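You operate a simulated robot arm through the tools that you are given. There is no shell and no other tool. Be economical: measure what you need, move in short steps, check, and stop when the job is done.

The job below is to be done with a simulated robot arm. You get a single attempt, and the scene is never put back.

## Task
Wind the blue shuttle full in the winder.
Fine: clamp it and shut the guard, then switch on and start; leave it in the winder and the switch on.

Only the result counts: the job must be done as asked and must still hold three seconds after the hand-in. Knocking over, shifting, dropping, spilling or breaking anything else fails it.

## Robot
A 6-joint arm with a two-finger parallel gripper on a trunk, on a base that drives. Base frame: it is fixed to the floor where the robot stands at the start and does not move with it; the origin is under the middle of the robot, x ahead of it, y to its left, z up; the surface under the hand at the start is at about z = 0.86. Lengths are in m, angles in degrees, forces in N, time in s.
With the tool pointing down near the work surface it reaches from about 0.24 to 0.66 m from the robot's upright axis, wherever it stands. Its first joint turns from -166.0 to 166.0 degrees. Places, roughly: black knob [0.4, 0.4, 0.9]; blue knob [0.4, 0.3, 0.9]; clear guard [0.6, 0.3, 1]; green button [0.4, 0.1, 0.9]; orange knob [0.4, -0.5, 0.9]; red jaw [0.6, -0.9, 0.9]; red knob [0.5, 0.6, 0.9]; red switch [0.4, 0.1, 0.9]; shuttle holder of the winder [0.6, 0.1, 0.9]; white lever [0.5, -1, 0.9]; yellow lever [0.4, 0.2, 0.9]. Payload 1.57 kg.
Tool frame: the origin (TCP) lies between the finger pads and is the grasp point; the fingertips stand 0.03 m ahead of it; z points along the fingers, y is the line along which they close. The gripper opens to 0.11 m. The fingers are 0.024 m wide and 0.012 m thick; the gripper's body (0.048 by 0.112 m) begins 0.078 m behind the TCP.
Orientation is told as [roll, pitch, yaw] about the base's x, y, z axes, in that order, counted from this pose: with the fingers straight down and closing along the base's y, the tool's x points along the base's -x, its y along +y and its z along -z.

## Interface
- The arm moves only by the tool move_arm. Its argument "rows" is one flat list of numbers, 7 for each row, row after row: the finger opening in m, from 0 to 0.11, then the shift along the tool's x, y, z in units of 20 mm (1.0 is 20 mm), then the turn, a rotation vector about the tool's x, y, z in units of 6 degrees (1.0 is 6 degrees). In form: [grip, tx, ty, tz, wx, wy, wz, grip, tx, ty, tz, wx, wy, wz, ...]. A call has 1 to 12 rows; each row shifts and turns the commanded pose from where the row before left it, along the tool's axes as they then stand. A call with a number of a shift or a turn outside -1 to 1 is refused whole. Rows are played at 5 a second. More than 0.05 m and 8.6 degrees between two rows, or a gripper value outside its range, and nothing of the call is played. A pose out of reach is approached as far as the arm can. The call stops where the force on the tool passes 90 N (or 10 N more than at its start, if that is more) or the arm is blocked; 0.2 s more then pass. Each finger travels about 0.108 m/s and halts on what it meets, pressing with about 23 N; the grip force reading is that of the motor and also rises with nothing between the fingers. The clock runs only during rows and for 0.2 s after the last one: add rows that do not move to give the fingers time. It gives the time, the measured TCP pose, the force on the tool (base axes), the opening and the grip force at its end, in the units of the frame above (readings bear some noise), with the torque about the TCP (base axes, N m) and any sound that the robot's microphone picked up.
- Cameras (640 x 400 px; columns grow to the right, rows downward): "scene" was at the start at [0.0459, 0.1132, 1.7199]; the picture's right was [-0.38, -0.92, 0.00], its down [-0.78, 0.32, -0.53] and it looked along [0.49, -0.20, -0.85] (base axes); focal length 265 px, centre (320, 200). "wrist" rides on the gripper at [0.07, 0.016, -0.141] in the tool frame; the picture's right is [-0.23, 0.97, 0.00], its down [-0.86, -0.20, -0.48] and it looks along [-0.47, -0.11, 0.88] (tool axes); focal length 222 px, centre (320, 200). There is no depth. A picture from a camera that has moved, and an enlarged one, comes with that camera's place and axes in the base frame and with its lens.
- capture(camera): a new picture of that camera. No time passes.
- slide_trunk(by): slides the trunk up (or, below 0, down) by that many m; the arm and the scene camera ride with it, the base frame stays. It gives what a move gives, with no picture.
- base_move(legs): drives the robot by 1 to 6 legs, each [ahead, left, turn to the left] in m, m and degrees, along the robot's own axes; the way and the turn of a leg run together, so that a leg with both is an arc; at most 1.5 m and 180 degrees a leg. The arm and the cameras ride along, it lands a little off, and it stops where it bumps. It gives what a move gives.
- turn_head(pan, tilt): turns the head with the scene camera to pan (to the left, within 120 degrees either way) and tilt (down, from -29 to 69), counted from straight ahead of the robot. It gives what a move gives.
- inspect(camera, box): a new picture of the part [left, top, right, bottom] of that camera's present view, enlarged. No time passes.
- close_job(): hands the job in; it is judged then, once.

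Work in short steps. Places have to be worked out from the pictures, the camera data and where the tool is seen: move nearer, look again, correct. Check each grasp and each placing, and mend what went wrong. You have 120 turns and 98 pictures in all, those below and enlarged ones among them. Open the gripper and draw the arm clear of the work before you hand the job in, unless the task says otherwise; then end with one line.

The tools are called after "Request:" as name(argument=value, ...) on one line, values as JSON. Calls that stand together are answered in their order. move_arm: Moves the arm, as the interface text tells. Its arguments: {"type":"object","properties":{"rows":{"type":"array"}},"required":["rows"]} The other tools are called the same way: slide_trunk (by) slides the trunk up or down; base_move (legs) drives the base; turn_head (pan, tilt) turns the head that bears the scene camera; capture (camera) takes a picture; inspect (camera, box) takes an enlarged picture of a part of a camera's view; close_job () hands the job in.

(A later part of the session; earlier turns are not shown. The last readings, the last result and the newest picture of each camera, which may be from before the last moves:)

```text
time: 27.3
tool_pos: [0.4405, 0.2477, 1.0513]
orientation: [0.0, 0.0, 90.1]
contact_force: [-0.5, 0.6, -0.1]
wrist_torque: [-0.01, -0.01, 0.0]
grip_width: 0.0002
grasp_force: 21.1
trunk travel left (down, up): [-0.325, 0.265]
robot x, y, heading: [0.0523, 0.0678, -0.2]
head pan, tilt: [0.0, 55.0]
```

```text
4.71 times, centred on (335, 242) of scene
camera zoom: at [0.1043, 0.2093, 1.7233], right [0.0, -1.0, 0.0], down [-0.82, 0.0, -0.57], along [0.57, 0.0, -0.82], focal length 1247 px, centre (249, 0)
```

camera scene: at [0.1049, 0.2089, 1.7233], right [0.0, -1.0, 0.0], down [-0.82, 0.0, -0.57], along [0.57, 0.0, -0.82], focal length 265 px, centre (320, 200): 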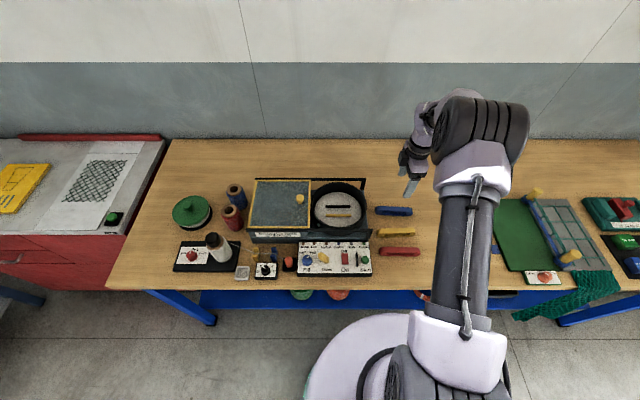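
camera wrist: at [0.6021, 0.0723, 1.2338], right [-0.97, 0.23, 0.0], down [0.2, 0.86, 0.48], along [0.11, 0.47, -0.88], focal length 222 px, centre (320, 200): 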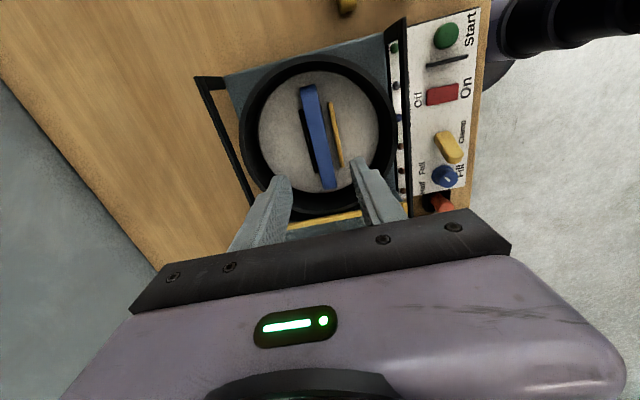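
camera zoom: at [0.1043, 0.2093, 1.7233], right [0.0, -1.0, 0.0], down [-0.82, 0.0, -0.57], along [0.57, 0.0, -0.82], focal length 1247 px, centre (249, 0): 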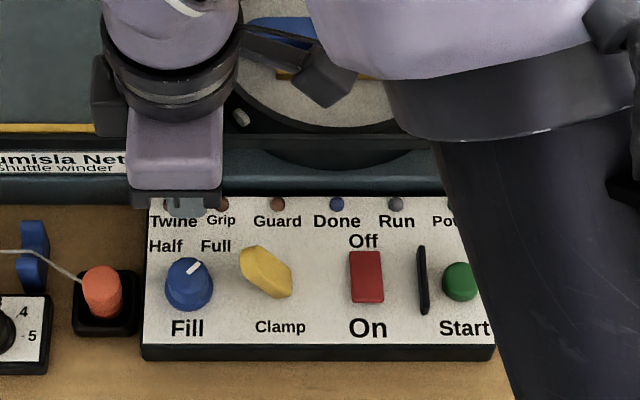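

Picture confirms. Descend so the tips are at z≈0.928 (just above knob top), beside the lever.

Request:
move_arm(rows=[0.0, 0, 0, 0.93, 0, 0, 0, 0.0, 0, 0, 0.93, 0, 0, 0, 0.0, 0, 0, 0.93, 0, 0, 0, 0.0, 0, 0, 0.93, 0, 0, 0, 0.0, 0, 0, 0.9, 0, 0, 0])

Request:
inspect(camera="wrist", box=[220, 50, 420, 250])

Request:
inspect(camera="scene", box=[290, 220, 360, 285])

```text
time: 28.5
tool_pos: [0.4449, 0.2471, 0.9591]
orientation: [0.0, 0.0, 90.0]
contact_force: [-0.4, 0.9, 0.0]
wrist_torque: [0.0, 0.0, 0.01]
grip_width: 0.0
grasp_force: 21.4
trunk travel left (down, up): [-0.325, 0.265]
robot x, y, heading: [0.0486, 0.0714, -0.0]
head pan, tilt: [0.0, 55.0]
```

```text
2.00 times, centred on (320, 150) of wrist
camera zoom: at [0.4298, 0.1774, 1.1015], right [-0.97, 0.23, 0.0], down [0.2, 0.86, 0.48], along [0.11, 0.47, -0.88], focal length 444 px, centre (320, 300)
```

zoom: 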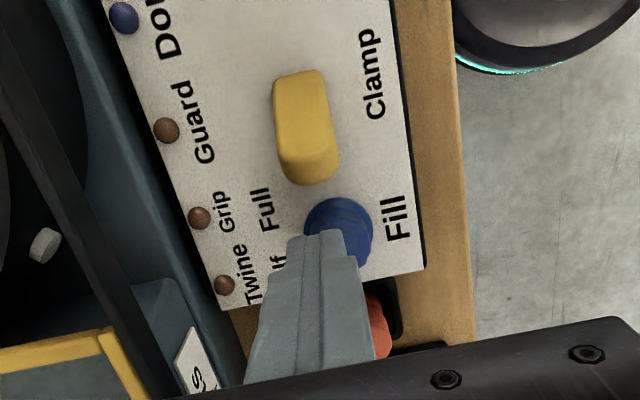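

```text
6.15 times, centred on (325, 252) of scene
camera zoom: at [0.1054, 0.2091, 1.7232], right [0.0, -1.0, 0.0], down [-0.82, 0.0, -0.57], along [0.57, 0.0, -0.82], focal length 1631 px, centre (289, -123)
```

zoom: 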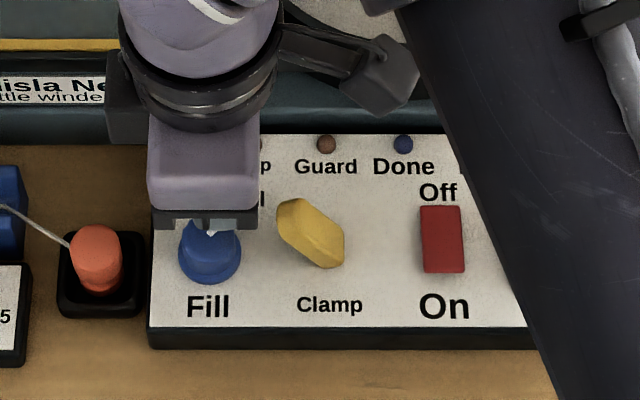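

Push toward −y in steps.

Request:
move_arm(rows=[0.0, 0.5, 0, 0, 0, 0, 0, 0.0, 0.5, 0, 0, 0, 0, 0, 0.0, 0.5, 0, 0, 0, 0, 0, 0.0, 0.4, 0, 0, 0, 0, 0])

Request:
inspect(camera="wrist", box=[220, 50, 420, 250])

```text
time: 29.5
tool_pos: [0.4438, 0.2077, 0.9598]
orientation: [0.0, -0.1, 90.0]
contact_force: [0.2, 0.7, 0.2]
wrist_torque: [0.02, 0.01, -0.02]
grip_width: 0.0
grasp_force: 20.8
trunk travel left (down, up): [-0.325, 0.265]
robot x, y, heading: [0.0488, 0.0707, -0.2]
head pan, tilt: [0.0, 55.0]
```

```text
2.00 times, centred on (320, 150) of wrist
camera zoom: at [0.4281, 0.1392, 1.1018], right [-0.97, 0.23, 0.0], down [0.2, 0.86, 0.48], along [0.11, 0.47, -0.88], focal length 444 px, centre (320, 300)
```

zoom: 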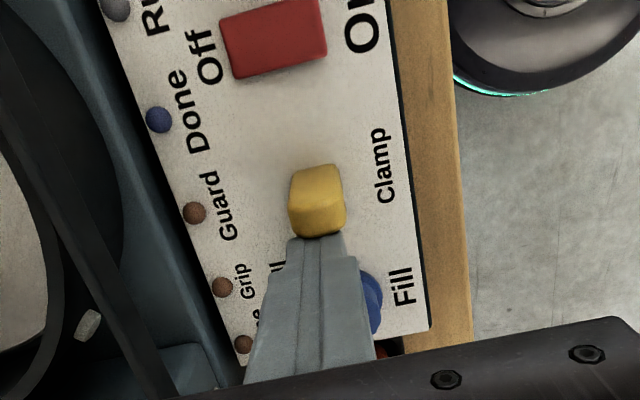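

Lever is moving. Continue.

Request:
move_arm(rows=[0.0, 0.4, 0, 0, 0, 0, 0, 0.0, 0.4, 0, 0, 0, 0, 0, 0.0, 0.4, 0, 0, 0, 0, 0])

Request:
inspect(camera="wrist", box=[220, 50, 420, 250])

Request:
inspect(camera="scene", box=[290, 170, 380, 275])

```text
time: 30.3
tool_pos: [0.4454, 0.1894, 0.9604]
orientation: [-0.3, 0.1, 90.2]
contact_force: [-1.3, 32.4, 5.0]
wrist_torque: [0.95, -0.02, -0.04]
grip_width: 0.0
grasp_force: 21.3
trunk travel left (down, up): [-0.325, 0.265]
robot x, y, heading: [0.0523, 0.0697, 0.0]
head pan, tilt: [0.0, 55.0]
```

```text
2.00 times, centred on (320, 150) of wrist
camera zoom: at [0.4281, 0.1199, 1.1027], right [-0.97, 0.22, 0.0], down [0.2, 0.86, 0.48], along [0.11, 0.46, -0.88], focal length 444 px, centre (320, 300)
```

zoom: 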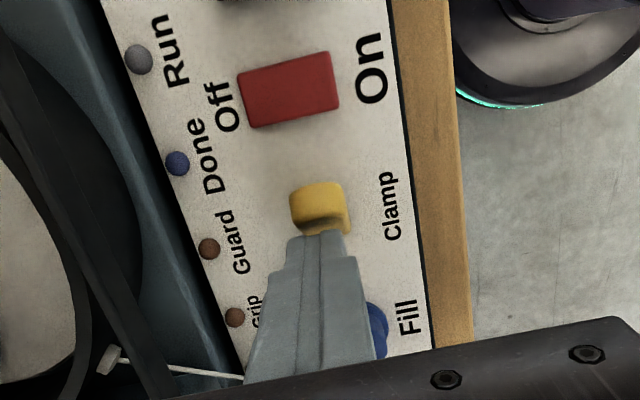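

```text
3.81 times, centred on (335, 222) of scene
camera zoom: at [0.1044, 0.2137, 1.723], right [0.0, -1.0, 0.0], down [-0.82, 0.0, -0.57], along [0.57, 0.0, -0.82], focal length 1010 px, centre (263, 114)
```

zoom: 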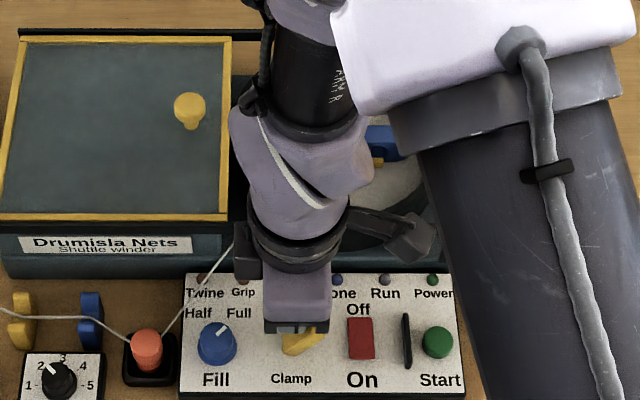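

Stop reached; the lever flipped and the twine now runs to the pot's eyelet. Back off and rise.

Request:
move_arm(rows=[0.0, -0.3, 0, 0, 0, 0, 0, 0.0, 0, 0, -0.8, 0, 0, 0, 0.0, 0, 0, -1, 0, 0, 0, 0.0, 0, 0, -1, 0, 0, 0, 0.0, 0, 0, -1, 0, 0, 0, 0.0, 0, 0, -1, 0, 0, 0, 0.0, 0, 0, -1, 0, 0, 0])

Request:
turn_head(pan=10, tilt=55)

Request:
capture(camera="scene")

Request:
capture(camera="wrist")

```text
time: 31.9
tool_pos: [0.4444, 0.1902, 1.0764]
orientation: [0.0, 0.0, 90.1]
contact_force: [-0.1, 0.0, -1.1]
wrist_torque: [-0.01, 0.02, -0.01]
grip_width: 0.0
grasp_force: 21.5
trunk travel left (down, up): [-0.325, 0.265]
robot x, y, heading: [0.0541, 0.0692, 0.3]
head pan, tilt: [0.0, 55.0]
```

```text
time: 32.7
tool_pos: [0.4451, 0.1901, 1.0758]
orientation: [0.0, 0.0, 90.0]
contact_force: [1.0, -0.6, 0.8]
wrist_torque: [0.0, -0.03, 0.01]
grip_width: 0.0
grasp_force: 21.6
trunk travel left (down, up): [-0.325, 0.265]
robot x, y, heading: [0.0494, 0.0649, 0.1]
head pan, tilt: [10.0, 55.0]
```

```text
51 pictures are left
camera scene: at [0.1037, 0.2213, 1.7233], right [0.17, -0.98, 0.0], down [-0.81, -0.14, -0.57], along [0.56, 0.1, -0.82], focal length 265 px, centre (320, 200)
```

scene: 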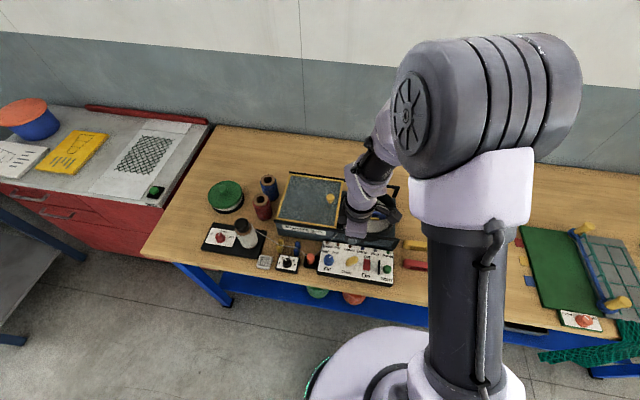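

```text
50 pictures are left
camera wrist: at [0.4284, 0.1217, 1.2183], right [-0.97, 0.23, 0.0], down [0.2, 0.86, 0.48], along [0.11, 0.47, -0.88], focal length 222 px, centre (320, 200)
```

wrist: 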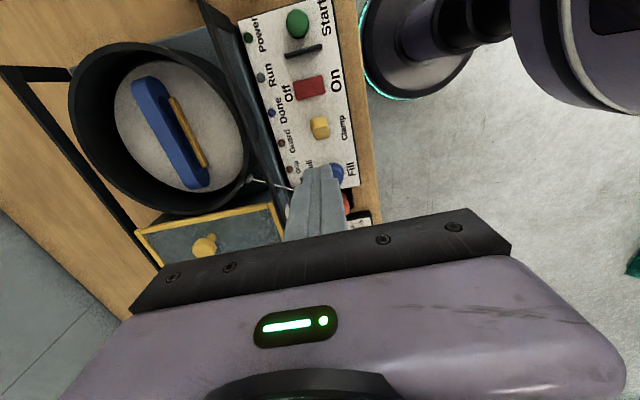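

Clamped: the yellow bar holds the shuttle. The guard's knob is at ≈(0.63,0.278), top z≈0.985; I go to its left side above.

Request:
move_arm(rows=[0.0, -0.636, -0.844, 0, 0, 0, 0, 0.0, -0.636, -0.844, 0, 0, 0, 0, 0.0, -0.636, -0.844, 0, 0, 0, 0, 0.0, -0.636, -0.844, 0, 0, 0, 0, 0.0, -0.636, -0.844, 0, 0, 0, 0, 0.0, -0.636, -0.844, 0, 0, 0, 0, 0.0, -0.636, -0.844, 0, 0, 0, 0, 0.0, -0.636, -0.844, 0, 0, 0, 0, 0.0, -0.636, -0.844, 0, 0, 0, 0, 0.0, -0.636, -0.844, 0, 0, 0, 0, 0.0, -0.636, -0.844, 0, 0, 0, 0])

Request:
capture(camera="wrist")

Request:
inspect(camera="scene", box=[260, 160, 420, 290])

```text
time: 35.1
tool_pos: [0.6302, 0.3282, 1.0742]
orientation: [-0.1, 0.0, 90.0]
contact_force: [0.1, -0.1, 0.0]
wrist_torque: [-0.04, -0.05, 0.03]
grip_width: 0.0
grasp_force: 21.2
trunk travel left (down, up): [-0.325, 0.265]
robot x, y, heading: [0.0476, 0.0726, 0.0]
head pan, tilt: [10.0, 55.0]
```

```text
49 pictures are left
camera wrist: at [0.6138, 0.2596, 1.2166], right [-0.97, 0.23, 0.0], down [0.2, 0.86, 0.48], along [0.11, 0.47, -0.88], focal length 222 px, centre (320, 200)
```

wrist: 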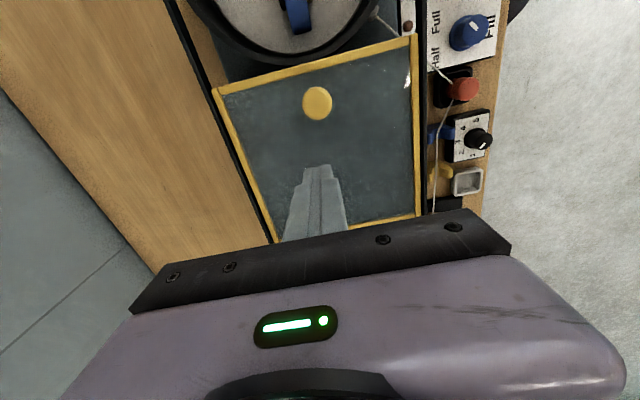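

```text
3.08 times, centred on (340, 225) of scene
camera zoom: at [0.1043, 0.2218, 1.7232], right [0.17, -0.98, 0.0], down [-0.81, -0.14, -0.57], along [0.56, 0.1, -0.82], focal length 816 px, centre (258, 123)
```

zoom: 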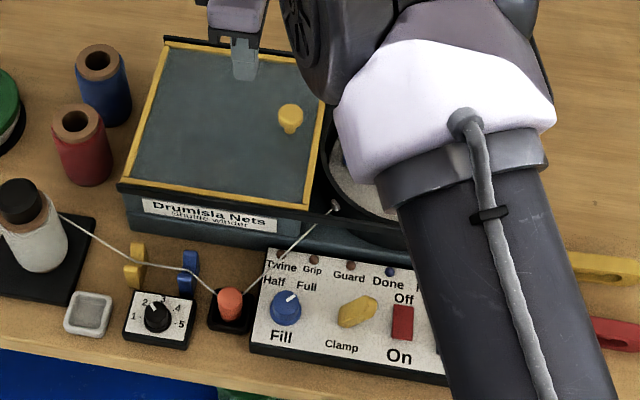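

Knob centre ≈(0.625,0.279). Shift slightly and descend to tip z≈0.971.

Request:
move_arm(rows=[0.0, 0, 0.25, 0.8, 0, 0, 0, 0.0, 0, 0, 0.8, 0, 0, 0, 0.0, 0, 0, 0.8, 0, 0, 0, 0.0, 0, 0, 0.8, 0, 0, 0, 0.0, 0, 0, 0.45, 0, 0, 0])

Request:
inspect(camera="wrist", box=[220, 50, 420, 250])

Request:
inspect(camera="scene", box=[280, 160, 360, 230])

```text
time: 36.3
tool_pos: [0.6252, 0.3298, 1.0032]
orientation: [0.0, 0.0, 90.2]
contact_force: [-0.1, 0.7, -0.5]
wrist_torque: [-0.01, 0.02, -0.02]
grip_width: 0.0002
grasp_force: 21.5
trunk travel left (down, up): [-0.325, 0.265]
robot x, y, heading: [0.0522, 0.0696, -0.0]
head pan, tilt: [10.0, 55.0]
```

```text
2.00 times, centred on (320, 150) of wrist
camera zoom: at [0.609, 0.2609, 1.145], right [-0.97, 0.23, 0.0], down [0.2, 0.86, 0.48], along [0.11, 0.47, -0.88], focal length 444 px, centre (320, 300)
```

zoom: 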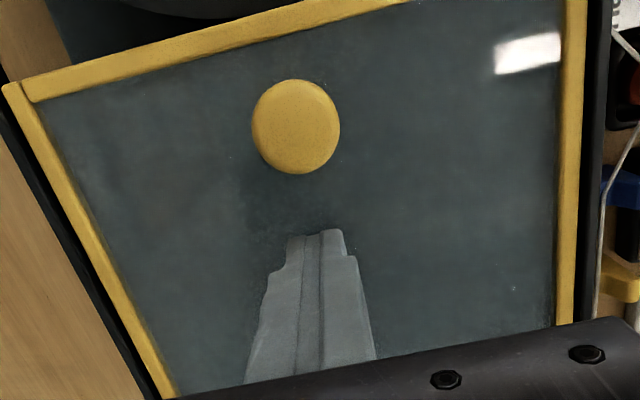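

```text
5.71 times, centred on (320, 195) of scene
camera zoom: at [0.1038, 0.2215, 1.7233], right [0.17, -0.98, 0.0], down [-0.81, -0.14, -0.57], along [0.56, 0.1, -0.82], focal length 1514 px, centre (320, 229)
```

zoom: 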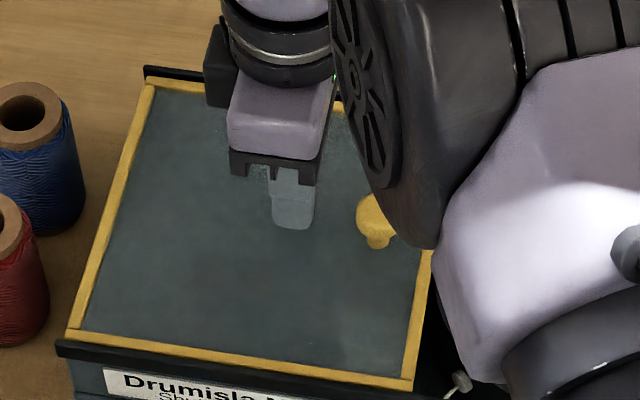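

Aligned with the knob. Push the guard toward −y.

Request:
move_arm(rows=[0.0, 0.5, 0.1, 0, 0, 0, 0, 0.0, 0.5, 0, 0, 0, 0, 0, 0.0, 0.5, 0, 0, 0, 0, 0, 0.0, 0.5, 0, 0, 0, 0, 0, 0.0, 0.5, 0, 0, 0, 0, 0, 0.0, 0.5, 0, 0, 0, 0, 0])

Request:
capture(camera="wrist")

```text
time: 37.7
tool_pos: [0.6225, 0.2705, 1.0018]
orientation: [0.0, 0.0, 90.1]
contact_force: [0.2, 0.1, -0.6]
wrist_torque: [-0.02, -0.01, 0.04]
grip_width: 0.0
grasp_force: 21.0
trunk travel left (down, up): [-0.325, 0.265]
robot x, y, heading: [0.0528, 0.0694, 0.2]
head pan, tilt: [10.0, 55.0]
```

```text
45 pictures are left
camera wrist: at [0.6067, 0.2022, 1.1443], right [-0.97, 0.23, 0.0], down [0.2, 0.86, 0.48], along [0.11, 0.47, -0.88], focal length 222 px, centre (320, 200)
```

wrist: 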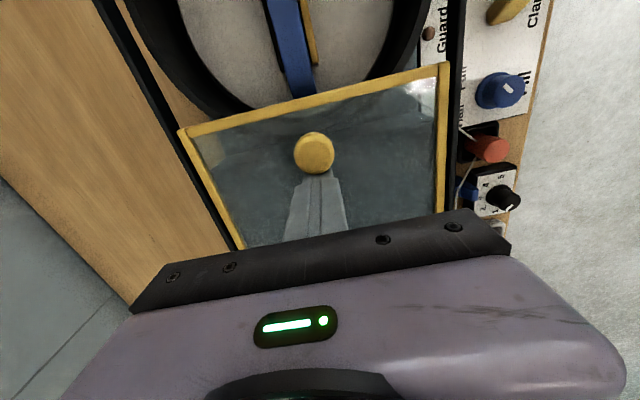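

Guard is sliding. Keep pushing, 10 mm per row.

Request:
move_arm(rows=[0.0, 0.5, 0, 0, 0, 0, 0, 0.0, 0.5, 0, 0, 0, 0, 0, 0.0, 0.5, 0, 0, 0, 0, 0, 0.0, 0.5, 0, 0, 0, 0, 0, 0.0, 0.5, 0, 0, 0, 0, 0, 0.0, 0.5, 0, 0, 0, 0, 0, 0.0, 0.5, 0, 0, 0, 0, 0, 0.0, 0.5, 0, 0, 0, 0, 0, 0.0, 0.5, 0, 0, 0, 0, 0, 0.0, 0.5, 0, 0, 0, 0, 0, 0.0, 0.5, 0, 0, 0, 0, 0])

Request:
capture(camera="wrist")

Request:
inspect(camera="scene", box=[260, 160, 420, 290])

```text
time: 40.1
tool_pos: [0.6218, 0.1602, 1.0009]
orientation: [0.0, 0.0, 90.1]
contact_force: [-0.1, 0.2, -0.1]
wrist_torque: [-0.01, -0.02, 0.03]
grip_width: 0.0
grasp_force: 21.2
trunk travel left (down, up): [-0.325, 0.265]
robot x, y, heading: [0.0527, 0.0701, 0.0]
head pan, tilt: [10.0, 55.0]
```

```text
44 pictures are left
camera wrist: at [0.6055, 0.0905, 1.1432], right [-0.97, 0.23, 0.0], down [0.2, 0.86, 0.48], along [0.11, 0.47, -0.88], focal length 222 px, centre (320, 200)
```

wrist: 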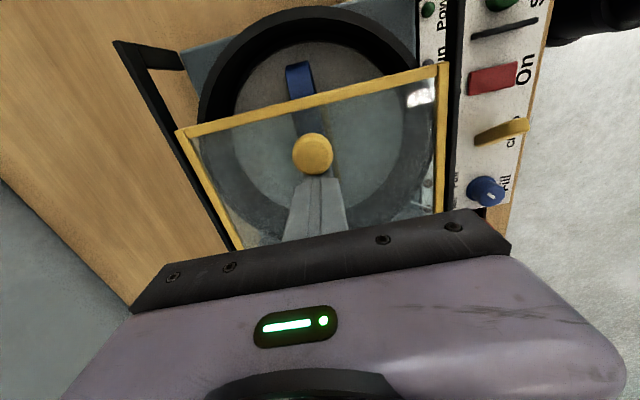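

```text
3.08 times, centred on (340, 225) of scene
camera zoom: at [0.1037, 0.2213, 1.7233], right [0.17, -0.98, 0.0], down [-0.81, -0.14, -0.57], along [0.56, 0.1, -0.82], focal length 816 px, centre (258, 123)
```

zoom: 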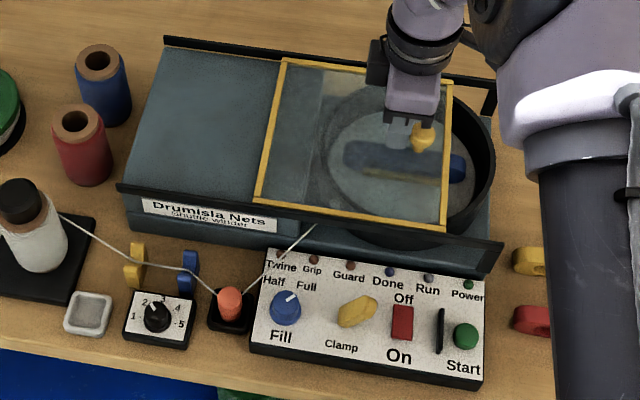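

Continue; roughly 0.05 m remain.

Request:
move_arm(rows=[0.0, 0.5, 0, 0, 0, 0, 0, 0.0, 0.5, 0, 0, 0, 0, 0, 0.0, 0.5, 0, 0, 0, 0, 0, 0.0, 0.4, 0, 0, 0, 0, 0, 0.0, 0.3, 0, 0, 0, 0, 0, 0.0, 0.3, 0, 0, 0, 0, 0])

Request:
inspect(camera="scene", box=[300, 160, 420, 290])

```text
time: 41.5
tool_pos: [0.6223, 0.1105, 1.0014]
orientation: [-0.1, 0.0, 90.1]
contact_force: [-0.2, 0.9, 0.4]
wrist_torque: [-0.01, 0.03, -0.05]
grip_width: 0.0001
grasp_force: 21.4
trunk travel left (down, up): [-0.325, 0.265]
robot x, y, heading: [0.0514, 0.0683, 0.1]
head pan, tilt: [10.0, 55.0]
```

```text
3.08 times, centred on (360, 225) of scene
camera zoom: at [0.1038, 0.2212, 1.7233], right [0.17, -0.98, 0.0], down [-0.81, -0.14, -0.57], along [0.56, 0.1, -0.82], focal length 816 px, centre (197, 123)
```

zoom: 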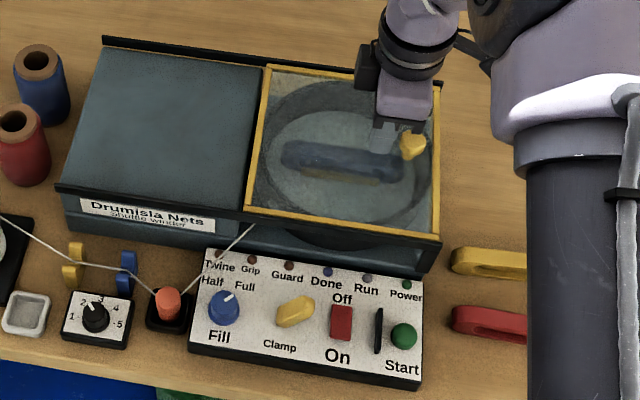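

Almost at the end stop; push the last few mm until the force rises.

Request:
move_arm(rows=[0.0, 0.25, 0, 0, 0, 0, 0, 0.0, 0.25, 0, 0, 0, 0, 0])

Request:
move_arm(rows=[0.0, 0.2, 0, 0, 0, 0, 0, 0.0, 0.2, 0, 0, 0, 0, 0])

```text
time: 42.1
tool_pos: [0.6227, 0.1032, 1.0025]
orientation: [0.1, 0.1, 90.1]
contact_force: [-1.2, 19.3, -2.8]
wrist_torque: [0.34, -0.16, -0.05]
grip_width: 0.0
grasp_force: 21.3
trunk travel left (down, up): [-0.325, 0.265]
robot x, y, heading: [0.0499, 0.071, 0.1]
head pan, tilt: [10.0, 55.0]
```

```text
time: 42.7
tool_pos: [0.6232, 0.1028, 1.0018]
orientation: [0.1, 0.2, 90.2]
contact_force: [-1.8, 61.4, -7.9]
wrist_torque: [0.95, 0.13, -0.16]
grip_width: 0.0
grasp_force: 21.3
trunk travel left (down, up): [-0.325, 0.265]
robot x, y, heading: [0.0527, 0.0701, 0.3]
head pan, tilt: [10.0, 55.0]
```

End stop reached (61 N). Back off and rise.

Request:
move_arm(rows=[0.0, -0.6, 0, 0, 0, 0, 0, 0.0, -0.3, 0, 0, 0, 0, 0, 0.0, 0, 0, -1, 0, 0, 0, 0.0, 0, 0, -1, 0, 0, 0, 0.0, 0, 0, -1, 0, 0, 0, 0.0, 0, 0, -1, 0, 0, 0, 0.0, 0, 0, -1, 0, 0, 0])

Request:
inspect(camera="scene", box=[300, 160, 420, 290])

Request:
inspect(camera="wrist", box=[360, 0, 560, 220])

```text
time: 44.3
tool_pos: [0.6203, 0.1121, 1.1017]
orientation: [0.0, 0.0, 90.0]
contact_force: [0.7, -0.8, -0.2]
wrist_torque: [-0.02, -0.01, 0.03]
grip_width: 0.0
grasp_force: 21.2
trunk travel left (down, up): [-0.325, 0.265]
robot x, y, heading: [0.0496, 0.0701, 0.0]
head pan, tilt: [10.0, 55.0]
```

```text
3.08 times, centred on (360, 225) of scene
camera zoom: at [0.1033, 0.2214, 1.7233], right [0.17, -0.98, 0.0], down [-0.81, -0.14, -0.57], along [0.57, 0.1, -0.82], focal length 816 px, centre (197, 123)
```

zoom: 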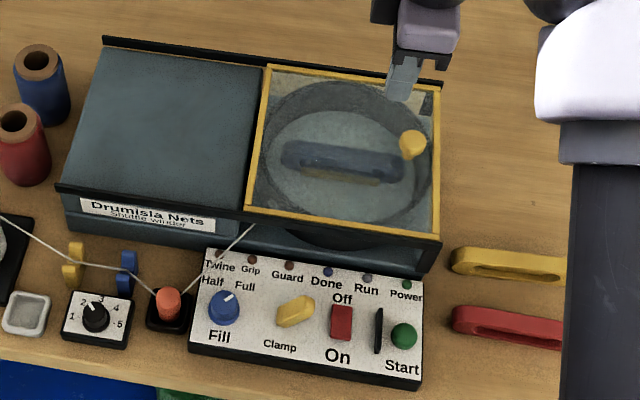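

```text
1.82 times, centred on (460, 110) of wrist
camera zoom: at [0.6045, 0.0425, 1.2437], right [-0.97, 0.23, 0.0], down [0.2, 0.86, 0.48], along [0.11, 0.47, -0.88], focal length 404 px, centre (66, 364)
```

zoom: 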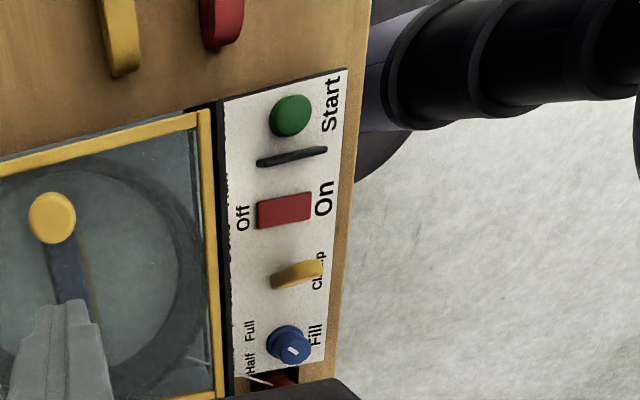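

Guard shut. Next the rocker: centre ≈(0.447,0.128), "On" end near x≈0.435. Move above it.

Request:
move_arm(rows=[0.0, -0.08, 0.93, 0, 0, 0, 0, 0.0, -0.08, 0.93, 0, 0, 0, 0, 0.0, -0.08, 0.93, 0, 0, 0, 0, 0.0, -0.08, 0.93, 0, 0, 0, 0, 0.0, -0.08, 0.93, 0, 0, 0, 0, 0.0, -0.08, 0.93, 0.4, 0, 0, 0, 0.0, -0.08, 0.93, 0.8, 0, 0, 0, 0.0, -0.08, 0.93, 0.8, 0, 0, 0, 0.0, -0.08, 0.93, 0.8, 0, 0, 0, 0.0, -0.08, 0.93, 0.8, 0, 0, 0])

Request:
inspect(camera="wrist", box=[220, 40, 420, 240])

Request:
inspect(camera="scene", box=[320, 225, 400, 290])

```text
time: 46.5
tool_pos: [0.4383, 0.1276, 1.0299]
orientation: [0.0, 0.0, 90.1]
contact_force: [-0.2, 0.9, 0.6]
wrist_torque: [-0.03, 0.02, 0.02]
grip_width: 0.0
grasp_force: 21.2
trunk travel left (down, up): [-0.325, 0.265]
robot x, y, heading: [0.05, 0.0693, 0.1]
head pan, tilt: [10.0, 55.0]
```

```text
2.00 times, centred on (320, 140) of wrist
camera zoom: at [0.4213, 0.0588, 1.1714], right [-0.97, 0.23, 0.0], down [0.2, 0.86, 0.48], along [0.11, 0.47, -0.88], focal length 444 px, centre (320, 320)
```

zoom: 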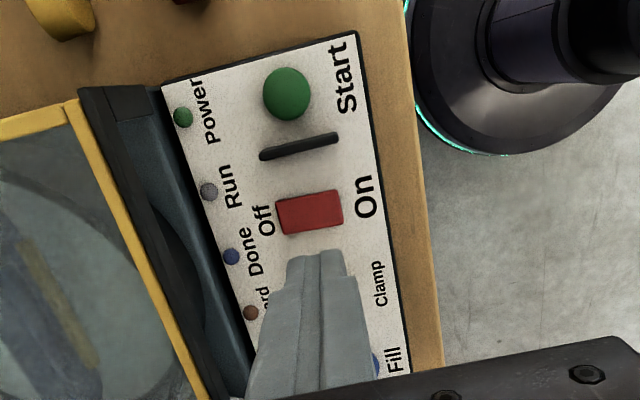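

```text
6.15 times, centred on (360, 258) of scene
camera zoom: at [0.1038, 0.2215, 1.7233], right [0.17, -0.98, 0.0], down [-0.81, -0.14, -0.57], along [0.56, 0.1, -0.82], focal length 1631 px, centre (74, -154)
```

zoom: 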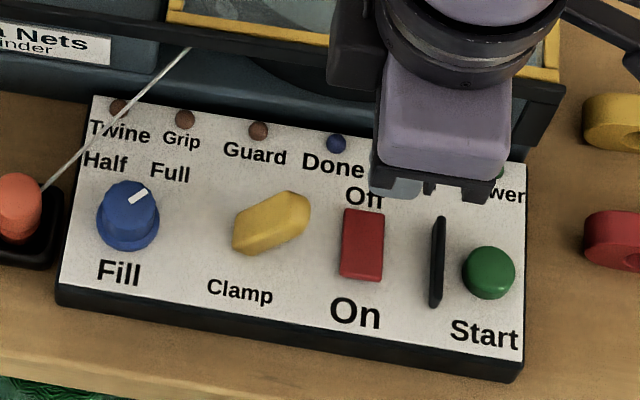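

Rocker spans x≈0.425–0.463 at y≈0.128. Shift to x≈0.431 and descend to just above.

Request:
move_arm(rows=[0.0, 0, 0.37, 0.8, 0, 0, 0, 0.0, 0, 0, 0.8, 0, 0, 0, 0.0, 0, 0, 0.8, 0, 0, 0, 0.0, 0, 0, 0.8, 0, 0, 0, 0.0, 0, 0, 0.8, 0, 0, 0])

Request:
inspect(camera="wrist", box=[240, 80, 400, 240])

```text
time: 47.7
tool_pos: [0.4283, 0.1266, 0.9487]
orientation: [0.0, 0.0, 89.9]
contact_force: [0.1, -0.2, -0.1]
wrist_torque: [0.01, -0.03, 0.0]
grip_width: 0.0001
grasp_force: 21.2
trunk travel left (down, up): [-0.325, 0.265]
robot x, y, heading: [0.0501, 0.0699, 0.1]
head pan, tilt: [10.0, 55.0]
```

```text
2.50 times, centred on (320, 160) of wrist
camera zoom: at [0.4131, 0.0577, 1.0908], right [-0.97, 0.23, 0.0], down [0.2, 0.86, 0.48], along [0.11, 0.47, -0.88], focal length 555 px, centre (320, 300)
```

zoom: 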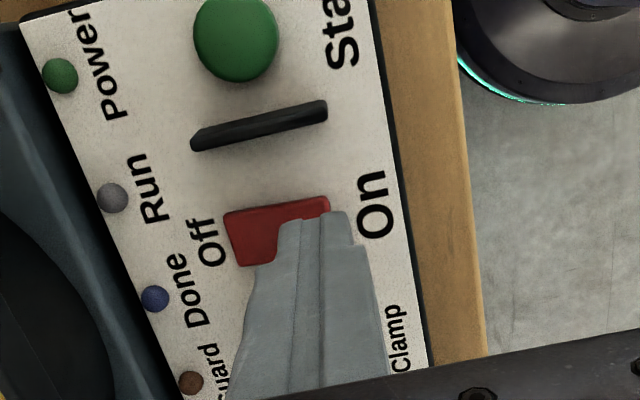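

Over the On end. Press down in small steps.

Request:
move_arm(rows=[0.0, 0, 0, 0.25, 0, 0, 0, 0.0, 0, 0, 0.25, 0, 0, 0])

Request:
move_arm(rows=[0.0, 0, 0, 0.2, 0, 0, 0, 0.0, 0, 0, 0.15, 0, 0, 0])

Request:
inspect(camera="scene", box=[320, 225, 400, 290])

```text
time: 48.3
tool_pos: [0.4297, 0.1265, 0.9408]
orientation: [0.0, 0.0, 89.9]
contact_force: [0.2, -0.7, 0.4]
wrist_torque: [-0.01, 0.01, 0.01]
grip_width: 0.0
grasp_force: 21.3
trunk travel left (down, up): [-0.325, 0.265]
robot x, y, heading: [0.0502, 0.0721, 0.1]
head pan, tilt: [10.0, 55.0]
```

```text
time: 48.9
tool_pos: [0.4293, 0.1276, 0.9335]
orientation: [0.1, 0.1, 89.9]
contact_force: [-2.1, 2.8, 2.9]
wrist_torque: [0.05, 0.04, -0.02]
grip_width: 0.0001
grasp_force: 21.0
trunk travel left (down, up): [-0.325, 0.265]
robot x, y, heading: [0.053, 0.0675, 0.1]
head pan, tilt: [10.0, 55.0]
```

```text
6.15 times, centred on (360, 258) of scene
camera zoom: at [0.1031, 0.2216, 1.7233], right [0.17, -0.98, 0.0], down [-0.81, -0.14, -0.57], along [0.57, 0.1, -0.82], focal length 1631 px, centre (74, -154)
```

zoom: 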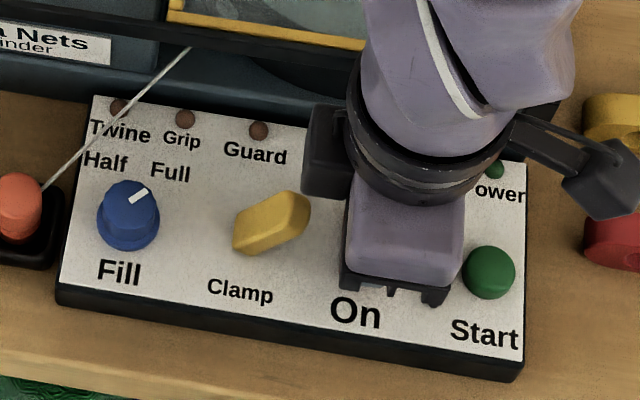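

Contact has begun (≈3 N). Press further.

Request:
move_arm(rows=[0.0, 0, 0, 0.15, 0, 0, 0, 0.0, 0, 0, 0.15, 0, 0, 0])

Request:
inspect(camera="wrist", box=[240, 80, 400, 240])

```text
time: 49.5
tool_pos: [0.4302, 0.1276, 0.9295]
orientation: [-0.3, 0.0, 90.1]
contact_force: [-2.6, -0.4, 64.1]
wrist_torque: [-0.03, -0.61, 0.01]
grip_width: 0.0001
grasp_force: 21.0
trunk travel left (down, up): [-0.325, 0.265]
robot x, y, heading: [0.0528, 0.0692, 0.1]
head pan, tilt: [10.0, 55.0]
```

```text
2.50 times, centred on (320, 160) of wrist
camera zoom: at [0.4121, 0.0576, 1.0721], right [-0.97, 0.23, -0.01], down [0.2, 0.85, 0.48], along [0.12, 0.47, -0.88], focal length 555 px, centre (320, 300)
```

zoom: 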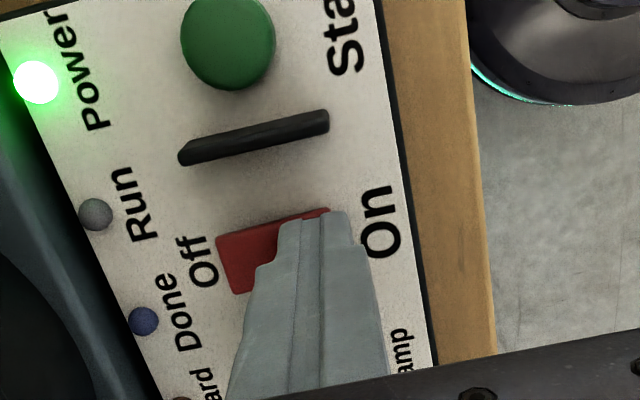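

Power lamp is on. Rise and move over the Start button (~(0.443,0.061)).

Request:
move_arm(rows=[0.0, 0, 0, -0.7, 0, 0, 0, 0.0, 0, 0, -1, 0, 0, 0, 0.0, 0, 0, -1, 0, 0, 0, 0.0, 0, 0, -1, 0, 0, 0, 0.0, 0.825, -0.16, 0, 0, 0, 0, 0.0, 0.825, -0.16, 0, 0, 0, 0, 0.0, 0.825, -0.16, 0, 0, 0, 0, 0.0, 0.825, -0.16, 0, 0, 0, 0])

Request:
capture(camera="wrist")

Request:
inspect(camera="scene", box=[320, 225, 400, 290])

```text
time: 51.3
tool_pos: [0.4429, 0.0597, 1.0005]
orientation: [0.1, 0.0, 90.1]
contact_force: [-0.3, 0.1, -0.2]
wrist_torque: [0.02, 0.03, -0.01]
grip_width: 0.0
grasp_force: 21.2
trunk travel left (down, up): [-0.325, 0.265]
robot x, y, heading: [0.0452, 0.0666, -0.1]
head pan, tilt: [10.0, 55.0]
```

```text
34 pictures are left
camera wrist: at [0.4262, -0.0095, 1.1433], right [-0.97, 0.23, 0.0], down [0.2, 0.86, 0.48], along [0.11, 0.47, -0.88], focal length 222 px, centre (320, 200)
```

wrist: 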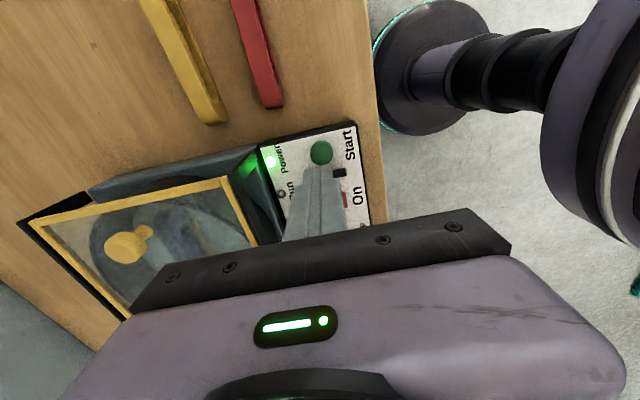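

```text
6.15 times, centred on (360, 258) of scene
camera zoom: at [0.1037, 0.2208, 1.7233], right [0.17, -0.98, 0.0], down [-0.81, -0.14, -0.57], along [0.56, 0.1, -0.82], focal length 1631 px, centre (74, -154)
```

zoom: 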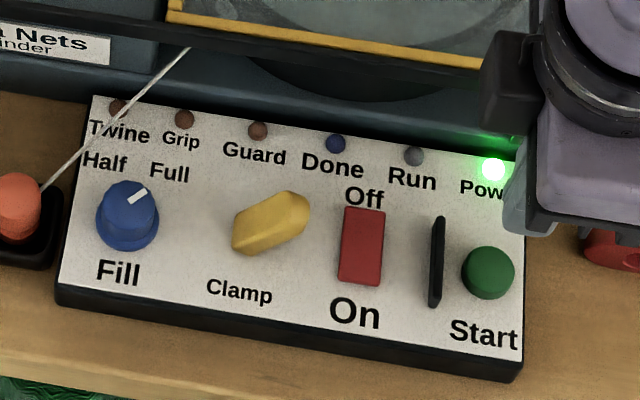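

No fault lamps lit. Directly over Start; descend and press.

Request:
move_arm(rows=[0.0, 0, 0, 0.8, 0, 0, 0, 0.0, 0, 0, 0.8, 0, 0, 0, 0.0, 0, 0, 0.6, 0, 0, 0])

Request:
inspect(camera="wrist", box=[240, 80, 400, 240])

Request:
move_arm(rows=[0.0, 0, 0, 0.2, 0, 0, 0, 0.0, 0, 0, 0.2, 0, 0, 0])

```text
time: 52.1
tool_pos: [0.4425, 0.0603, 0.9562]
orientation: [0.0, 0.0, 90.1]
contact_force: [0.5, -0.8, 0.0]
wrist_torque: [-0.02, 0.01, 0.02]
grip_width: 0.0
grasp_force: 21.6
trunk travel left (down, up): [-0.325, 0.265]
robot x, y, heading: [0.051, 0.0659, 0.1]
head pan, tilt: [10.0, 55.0]
```

```text
2.50 times, centred on (320, 160) of wrist
camera zoom: at [0.4261, -0.0084, 1.0993], right [-0.97, 0.23, 0.0], down [0.2, 0.86, 0.48], along [0.11, 0.47, -0.88], focal length 555 px, centre (320, 300)
```

zoom: 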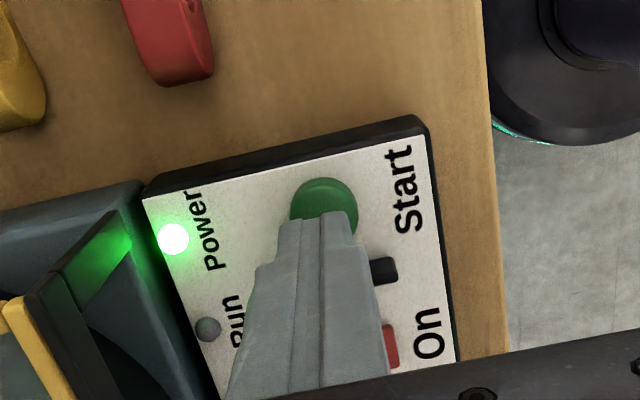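

```text
time: 52.7
tool_pos: [0.4427, 0.0602, 0.9487]
orientation: [0.0, 0.0, 90.0]
contact_force: [-0.2, -0.3, -0.3]
wrist_torque: [-0.02, -0.01, -0.02]
grip_width: 0.0002
grasp_force: 21.3
trunk travel left (down, up): [-0.325, 0.265]
robot x, y, heading: [0.0476, 0.0701, 0.2]
head pan, tilt: [10.0, 55.0]
```

Request:
move_arm(rows=[0.0, 0, 0, 0.2, 0, 0, 0, 0.0, 0, 0, 0.2, 0, 0, 0])

Request:
move_arm(rows=[0.0, 0, 0, 0.15, 0, 0, 0, 0.0, 0, 0, 0.15, 0, 0, 0])

Request:
inspect(camera="wrist", box=[240, 80, 400, 240])

```text
time: 53.3
tool_pos: [0.4435, 0.061, 0.9409]
orientation: [0.0, -0.1, 90.0]
contact_force: [0.1, 0.1, -0.5]
wrist_torque: [-0.02, 0.02, -0.01]
grip_width: 0.0003
grasp_force: 21.4
trunk travel left (down, up): [-0.325, 0.265]
robot x, y, heading: [0.0541, 0.0702, -0.0]
head pan, tilt: [10.0, 55.0]
```

```text
time: 53.9
tool_pos: [0.4417, 0.0601, 0.9358]
orientation: [0.0, 0.0, 90.0]
contact_force: [0.1, 0.0, -0.9]
wrist_torque: [0.02, 0.04, -0.02]
grip_width: 0.0
grasp_force: 21.1
trunk travel left (down, up): [-0.325, 0.265]
robot x, y, heading: [0.0541, 0.0704, 0.0]
head pan, tilt: [10.0, 55.0]
```

```text
2.50 times, centred on (320, 160) of wrist
camera zoom: at [0.4262, -0.0088, 1.0778], right [-0.97, 0.23, 0.0], down [0.2, 0.86, 0.48], along [0.11, 0.47, -0.88], focal length 555 px, centre (320, 300)
```

zoom: 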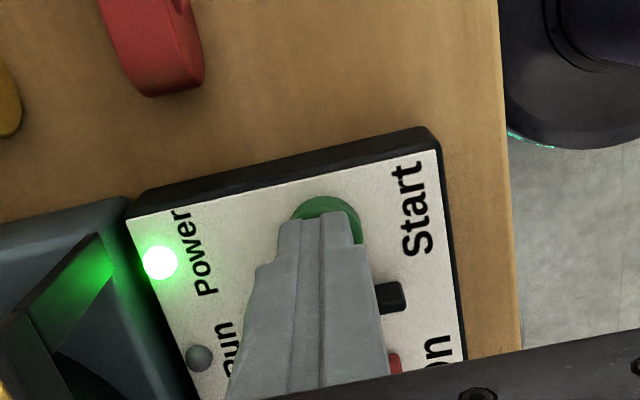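

Not yet in contact; continue in small steps.

Request:
move_arm(rows=[0.0, 0, 0, 0.15, 0, 0, 0, 0.0, 0, 0, 0.1, 0, 0, 0])

Request:
move_arm(rows=[0.0, 0, 0, 0.12, 0, 0, 0, 0.0, 0, 0, 0.0, 0, 0, 0])

Request:
inspect(camera="wrist", box=[240, 80, 400, 240])

```text
time: 54.5
tool_pos: [0.4426, 0.0611, 0.9309]
orientation: [0.0, 0.1, 89.9]
contact_force: [-0.6, -0.7, 2.4]
wrist_torque: [-0.03, 0.01, -0.06]
grip_width: 0.0
grasp_force: 21.5
trunk travel left (down, up): [-0.325, 0.265]
robot x, y, heading: [0.0495, 0.0691, 0.1]
head pan, tilt: [10.0, 55.0]
heard: click
```

```text
time: 55.1
tool_pos: [0.4425, 0.0609, 0.9293]
orientation: [0.1, 0.0, 90.0]
contact_force: [0.1, 0.6, 4.1]
wrist_torque: [-0.01, 0.05, 0.03]
grip_width: 0.0
grasp_force: 21.2
trunk travel left (down, up): [-0.325, 0.265]
robot x, y, heading: [0.0517, 0.0695, -0.1]
head pan, tilt: [10.0, 55.0]
```

```text
2.50 times, centred on (320, 160) of wrist
camera zoom: at [0.4263, -0.0082, 1.0708], right [-0.97, 0.23, 0.0], down [0.2, 0.86, 0.48], along [0.11, 0.47, -0.88], focal length 555 px, centre (320, 300)
```

zoom: 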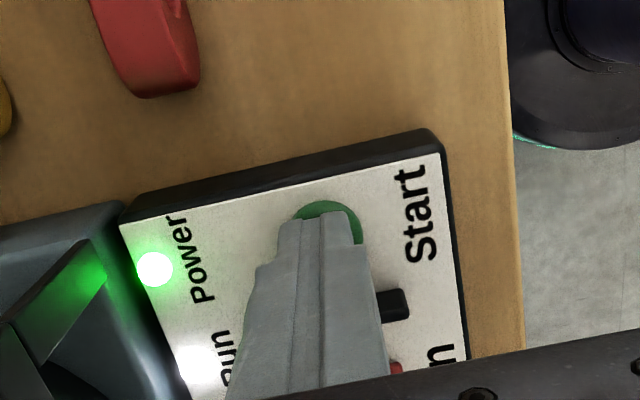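

Click heard and the Run lamp is lit. Rise and clear the arm, then watch.

Request:
move_arm(rows=[0.0, 0, 0, -0.7, 0, 0, 0, 0.0, 0, 0, -1, 0, 0, 0, 0.0, 0, 0, -1, 0, 0, 0, 0.0, 0, 0, -1, 0, 0, 0, 0.0, 0, 0, -1, 0, 0, 0, 0.0, 0, 0, -1, 0, 0, 0, 0.0, 0, 0, -1, 0, 0, 0, 0.03, 0.5, 0, -1, 0, 0, 0, 0.06, 1, 0, -1, 0, 0, 0, 0.06, 1, 0, 0, 0, 0, 0, 0.06, 1, 0, 0, 0, 0, 0, 0.06, 1, 0, 0, 0, 0, 0])

Request:
inspect(camera="scene", box=[220, 160, 420, 290])

```text
time: 57.7
tool_pos: [0.4425, -0.0298, 1.0999]
orientation: [0.0, 0.0, 89.9]
contact_force: [-0.2, 0.2, 0.1]
wrist_torque: [0.01, -0.03, 0.01]
grip_width: 0.06
grasp_force: 0.1
trunk travel left (down, up): [-0.325, 0.265]
robot x, y, heading: [0.0485, 0.0688, 0.1]
head pan, tilt: [10.0, 55.0]
```

```text
3.08 times, centred on (320, 225) of scene
camera zoom: at [0.1039, 0.2207, 1.7233], right [0.17, -0.98, 0.0], down [-0.81, -0.14, -0.57], along [0.56, 0.1, -0.82], focal length 816 px, centre (320, 123)
```

zoom: 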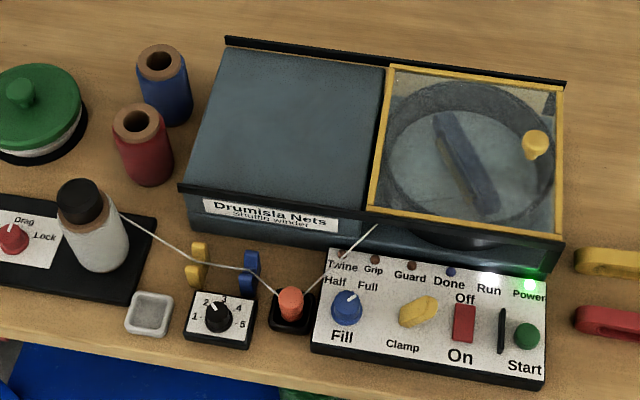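

The holder is turning. Wait with idle rows and watch.

Request:
move_arm(rows=[0.06, 0, 0, 0, 0, 0, 0, 0.06, 0, 0, 0, 0, 0, 0, 0.06, 0, 0, 0, 0, 0, 0, 0.06, 0, 0, 0, 0, 0, 0, 0.06, 0, 0, 0, 0, 0, 0, 0.06, 0, 0, 0, 0, 0, 0, 0.06, 0, 0, 0, 0, 0, 0, 0.06, 0, 0, 0, 0, 0, 0, 0.06, 0, 0, 0, 0, 0, 0, 0.06, 0, 0, 0, 0, 0, 0, 0.06, 0, 0, 0, 0, 0, 0, 0.06, 0, 0, 0, 0, 0, 0])

Request:
inspect(camera="scene", box=[300, 170, 420, 290])

```text
time: 60.3
tool_pos: [0.4418, -0.0285, 1.1001]
orientation: [-0.1, 0.0, 90.0]
contact_force: [0.9, -0.5, 0.0]
wrist_torque: [-0.02, 0.04, 0.0]
grip_width: 0.0599
grasp_force: 0.0
trunk travel left (down, up): [-0.325, 0.265]
robot x, y, heading: [0.0505, 0.0714, 0.1]
head pan, tilt: [10.0, 55.0]
```

```text
3.33 times, centred on (360, 230) of scene
camera zoom: at [0.1038, 0.2214, 1.7233], right [0.17, -0.98, 0.0], down [-0.81, -0.14, -0.57], along [0.56, 0.1, -0.82], focal length 884 px, centre (187, 100)
```

zoom: 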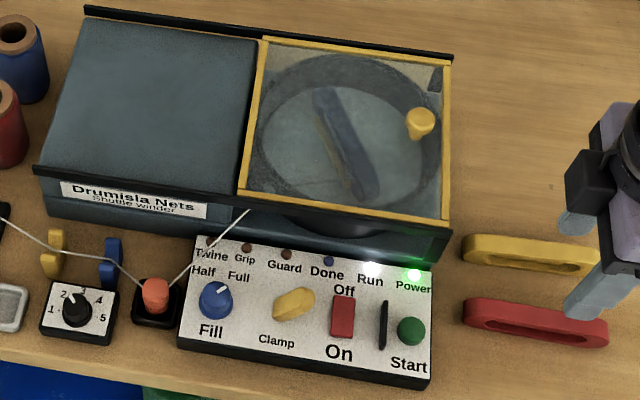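

Still running. Keep waiting.

Request:
move_arm(rows=[0.06, 0, 0, 0, 0, 0, 0, 0.06, 0, 0, 0, 0, 0, 0, 0.06, 0, 0, 0, 0, 0, 0, 0.06, 0, 0, 0, 0, 0, 0, 0.06, 0, 0, 0, 0, 0, 0, 0.06, 0, 0, 0, 0, 0, 0, 0.06, 0, 0, 0, 0, 0, 0, 0.06, 0, 0, 0, 0, 0, 0, 0.06, 0, 0, 0, 0, 0, 0, 0.06, 0, 0, 0, 0, 0, 0, 0.06, 0, 0, 0, 0, 0, 0, 0.06, 0, 0, 0, 0, 0, 0])

Request:
move_arm(rows=[0.06, 0, 0, 0, 0, 0, 0, 0.06, 0, 0, 0, 0, 0, 0, 0.06, 0, 0, 0, 0, 0, 0, 0.06, 0, 0, 0, 0, 0, 0, 0.06, 0, 0, 0, 0, 0, 0, 0.06, 0, 0, 0, 0, 0, 0, 0.06, 0, 0, 0, 0, 0, 0, 0.06, 0, 0, 0, 0, 0, 0, 0.06, 0, 0, 0, 0, 0, 0, 0.06, 0, 0, 0, 0, 0, 0, 0.06, 0, 0, 0, 0, 0, 0, 0.06, 0, 0, 0, 0, 0, 0])

Request:
inspect(camera="scene", box=[300, 170, 420, 290])

```text
time: 62.9
tool_pos: [0.4413, -0.0291, 1.1005]
orientation: [0.0, 0.0, 90.0]
contact_force: [0.9, 0.6, 0.2]
wrist_torque: [-0.07, -0.01, 0.02]
grip_width: 0.0599
grasp_force: 0.1
trunk travel left (down, up): [-0.325, 0.265]
robot x, y, heading: [0.0521, 0.0687, 0.0]
head pan, tilt: [10.0, 55.0]
```

```text
time: 65.5
tool_pos: [0.443, -0.0294, 1.1017]
orientation: [0.0, -0.1, 90.0]
contact_force: [-0.5, 0.9, -0.4]
wrist_torque: [-0.02, 0.04, 0.03]
grip_width: 0.0602
grasp_force: 0.0
trunk travel left (down, up): [-0.325, 0.265]
robot x, y, heading: [0.0498, 0.0689, -0.3]
head pan, tilt: [10.0, 55.0]
```

```text
3.33 times, centred on (360, 230) of scene
camera zoom: at [0.1038, 0.2214, 1.7233], right [0.17, -0.98, 0.0], down [-0.81, -0.14, -0.57], along [0.56, 0.1, -0.82], focal length 884 px, centre (187, 100)
```

zoom: 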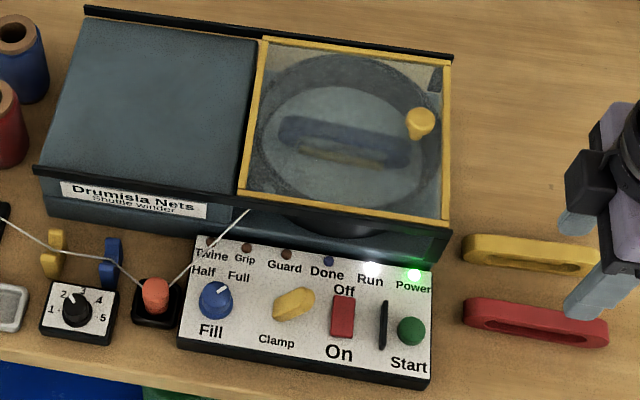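

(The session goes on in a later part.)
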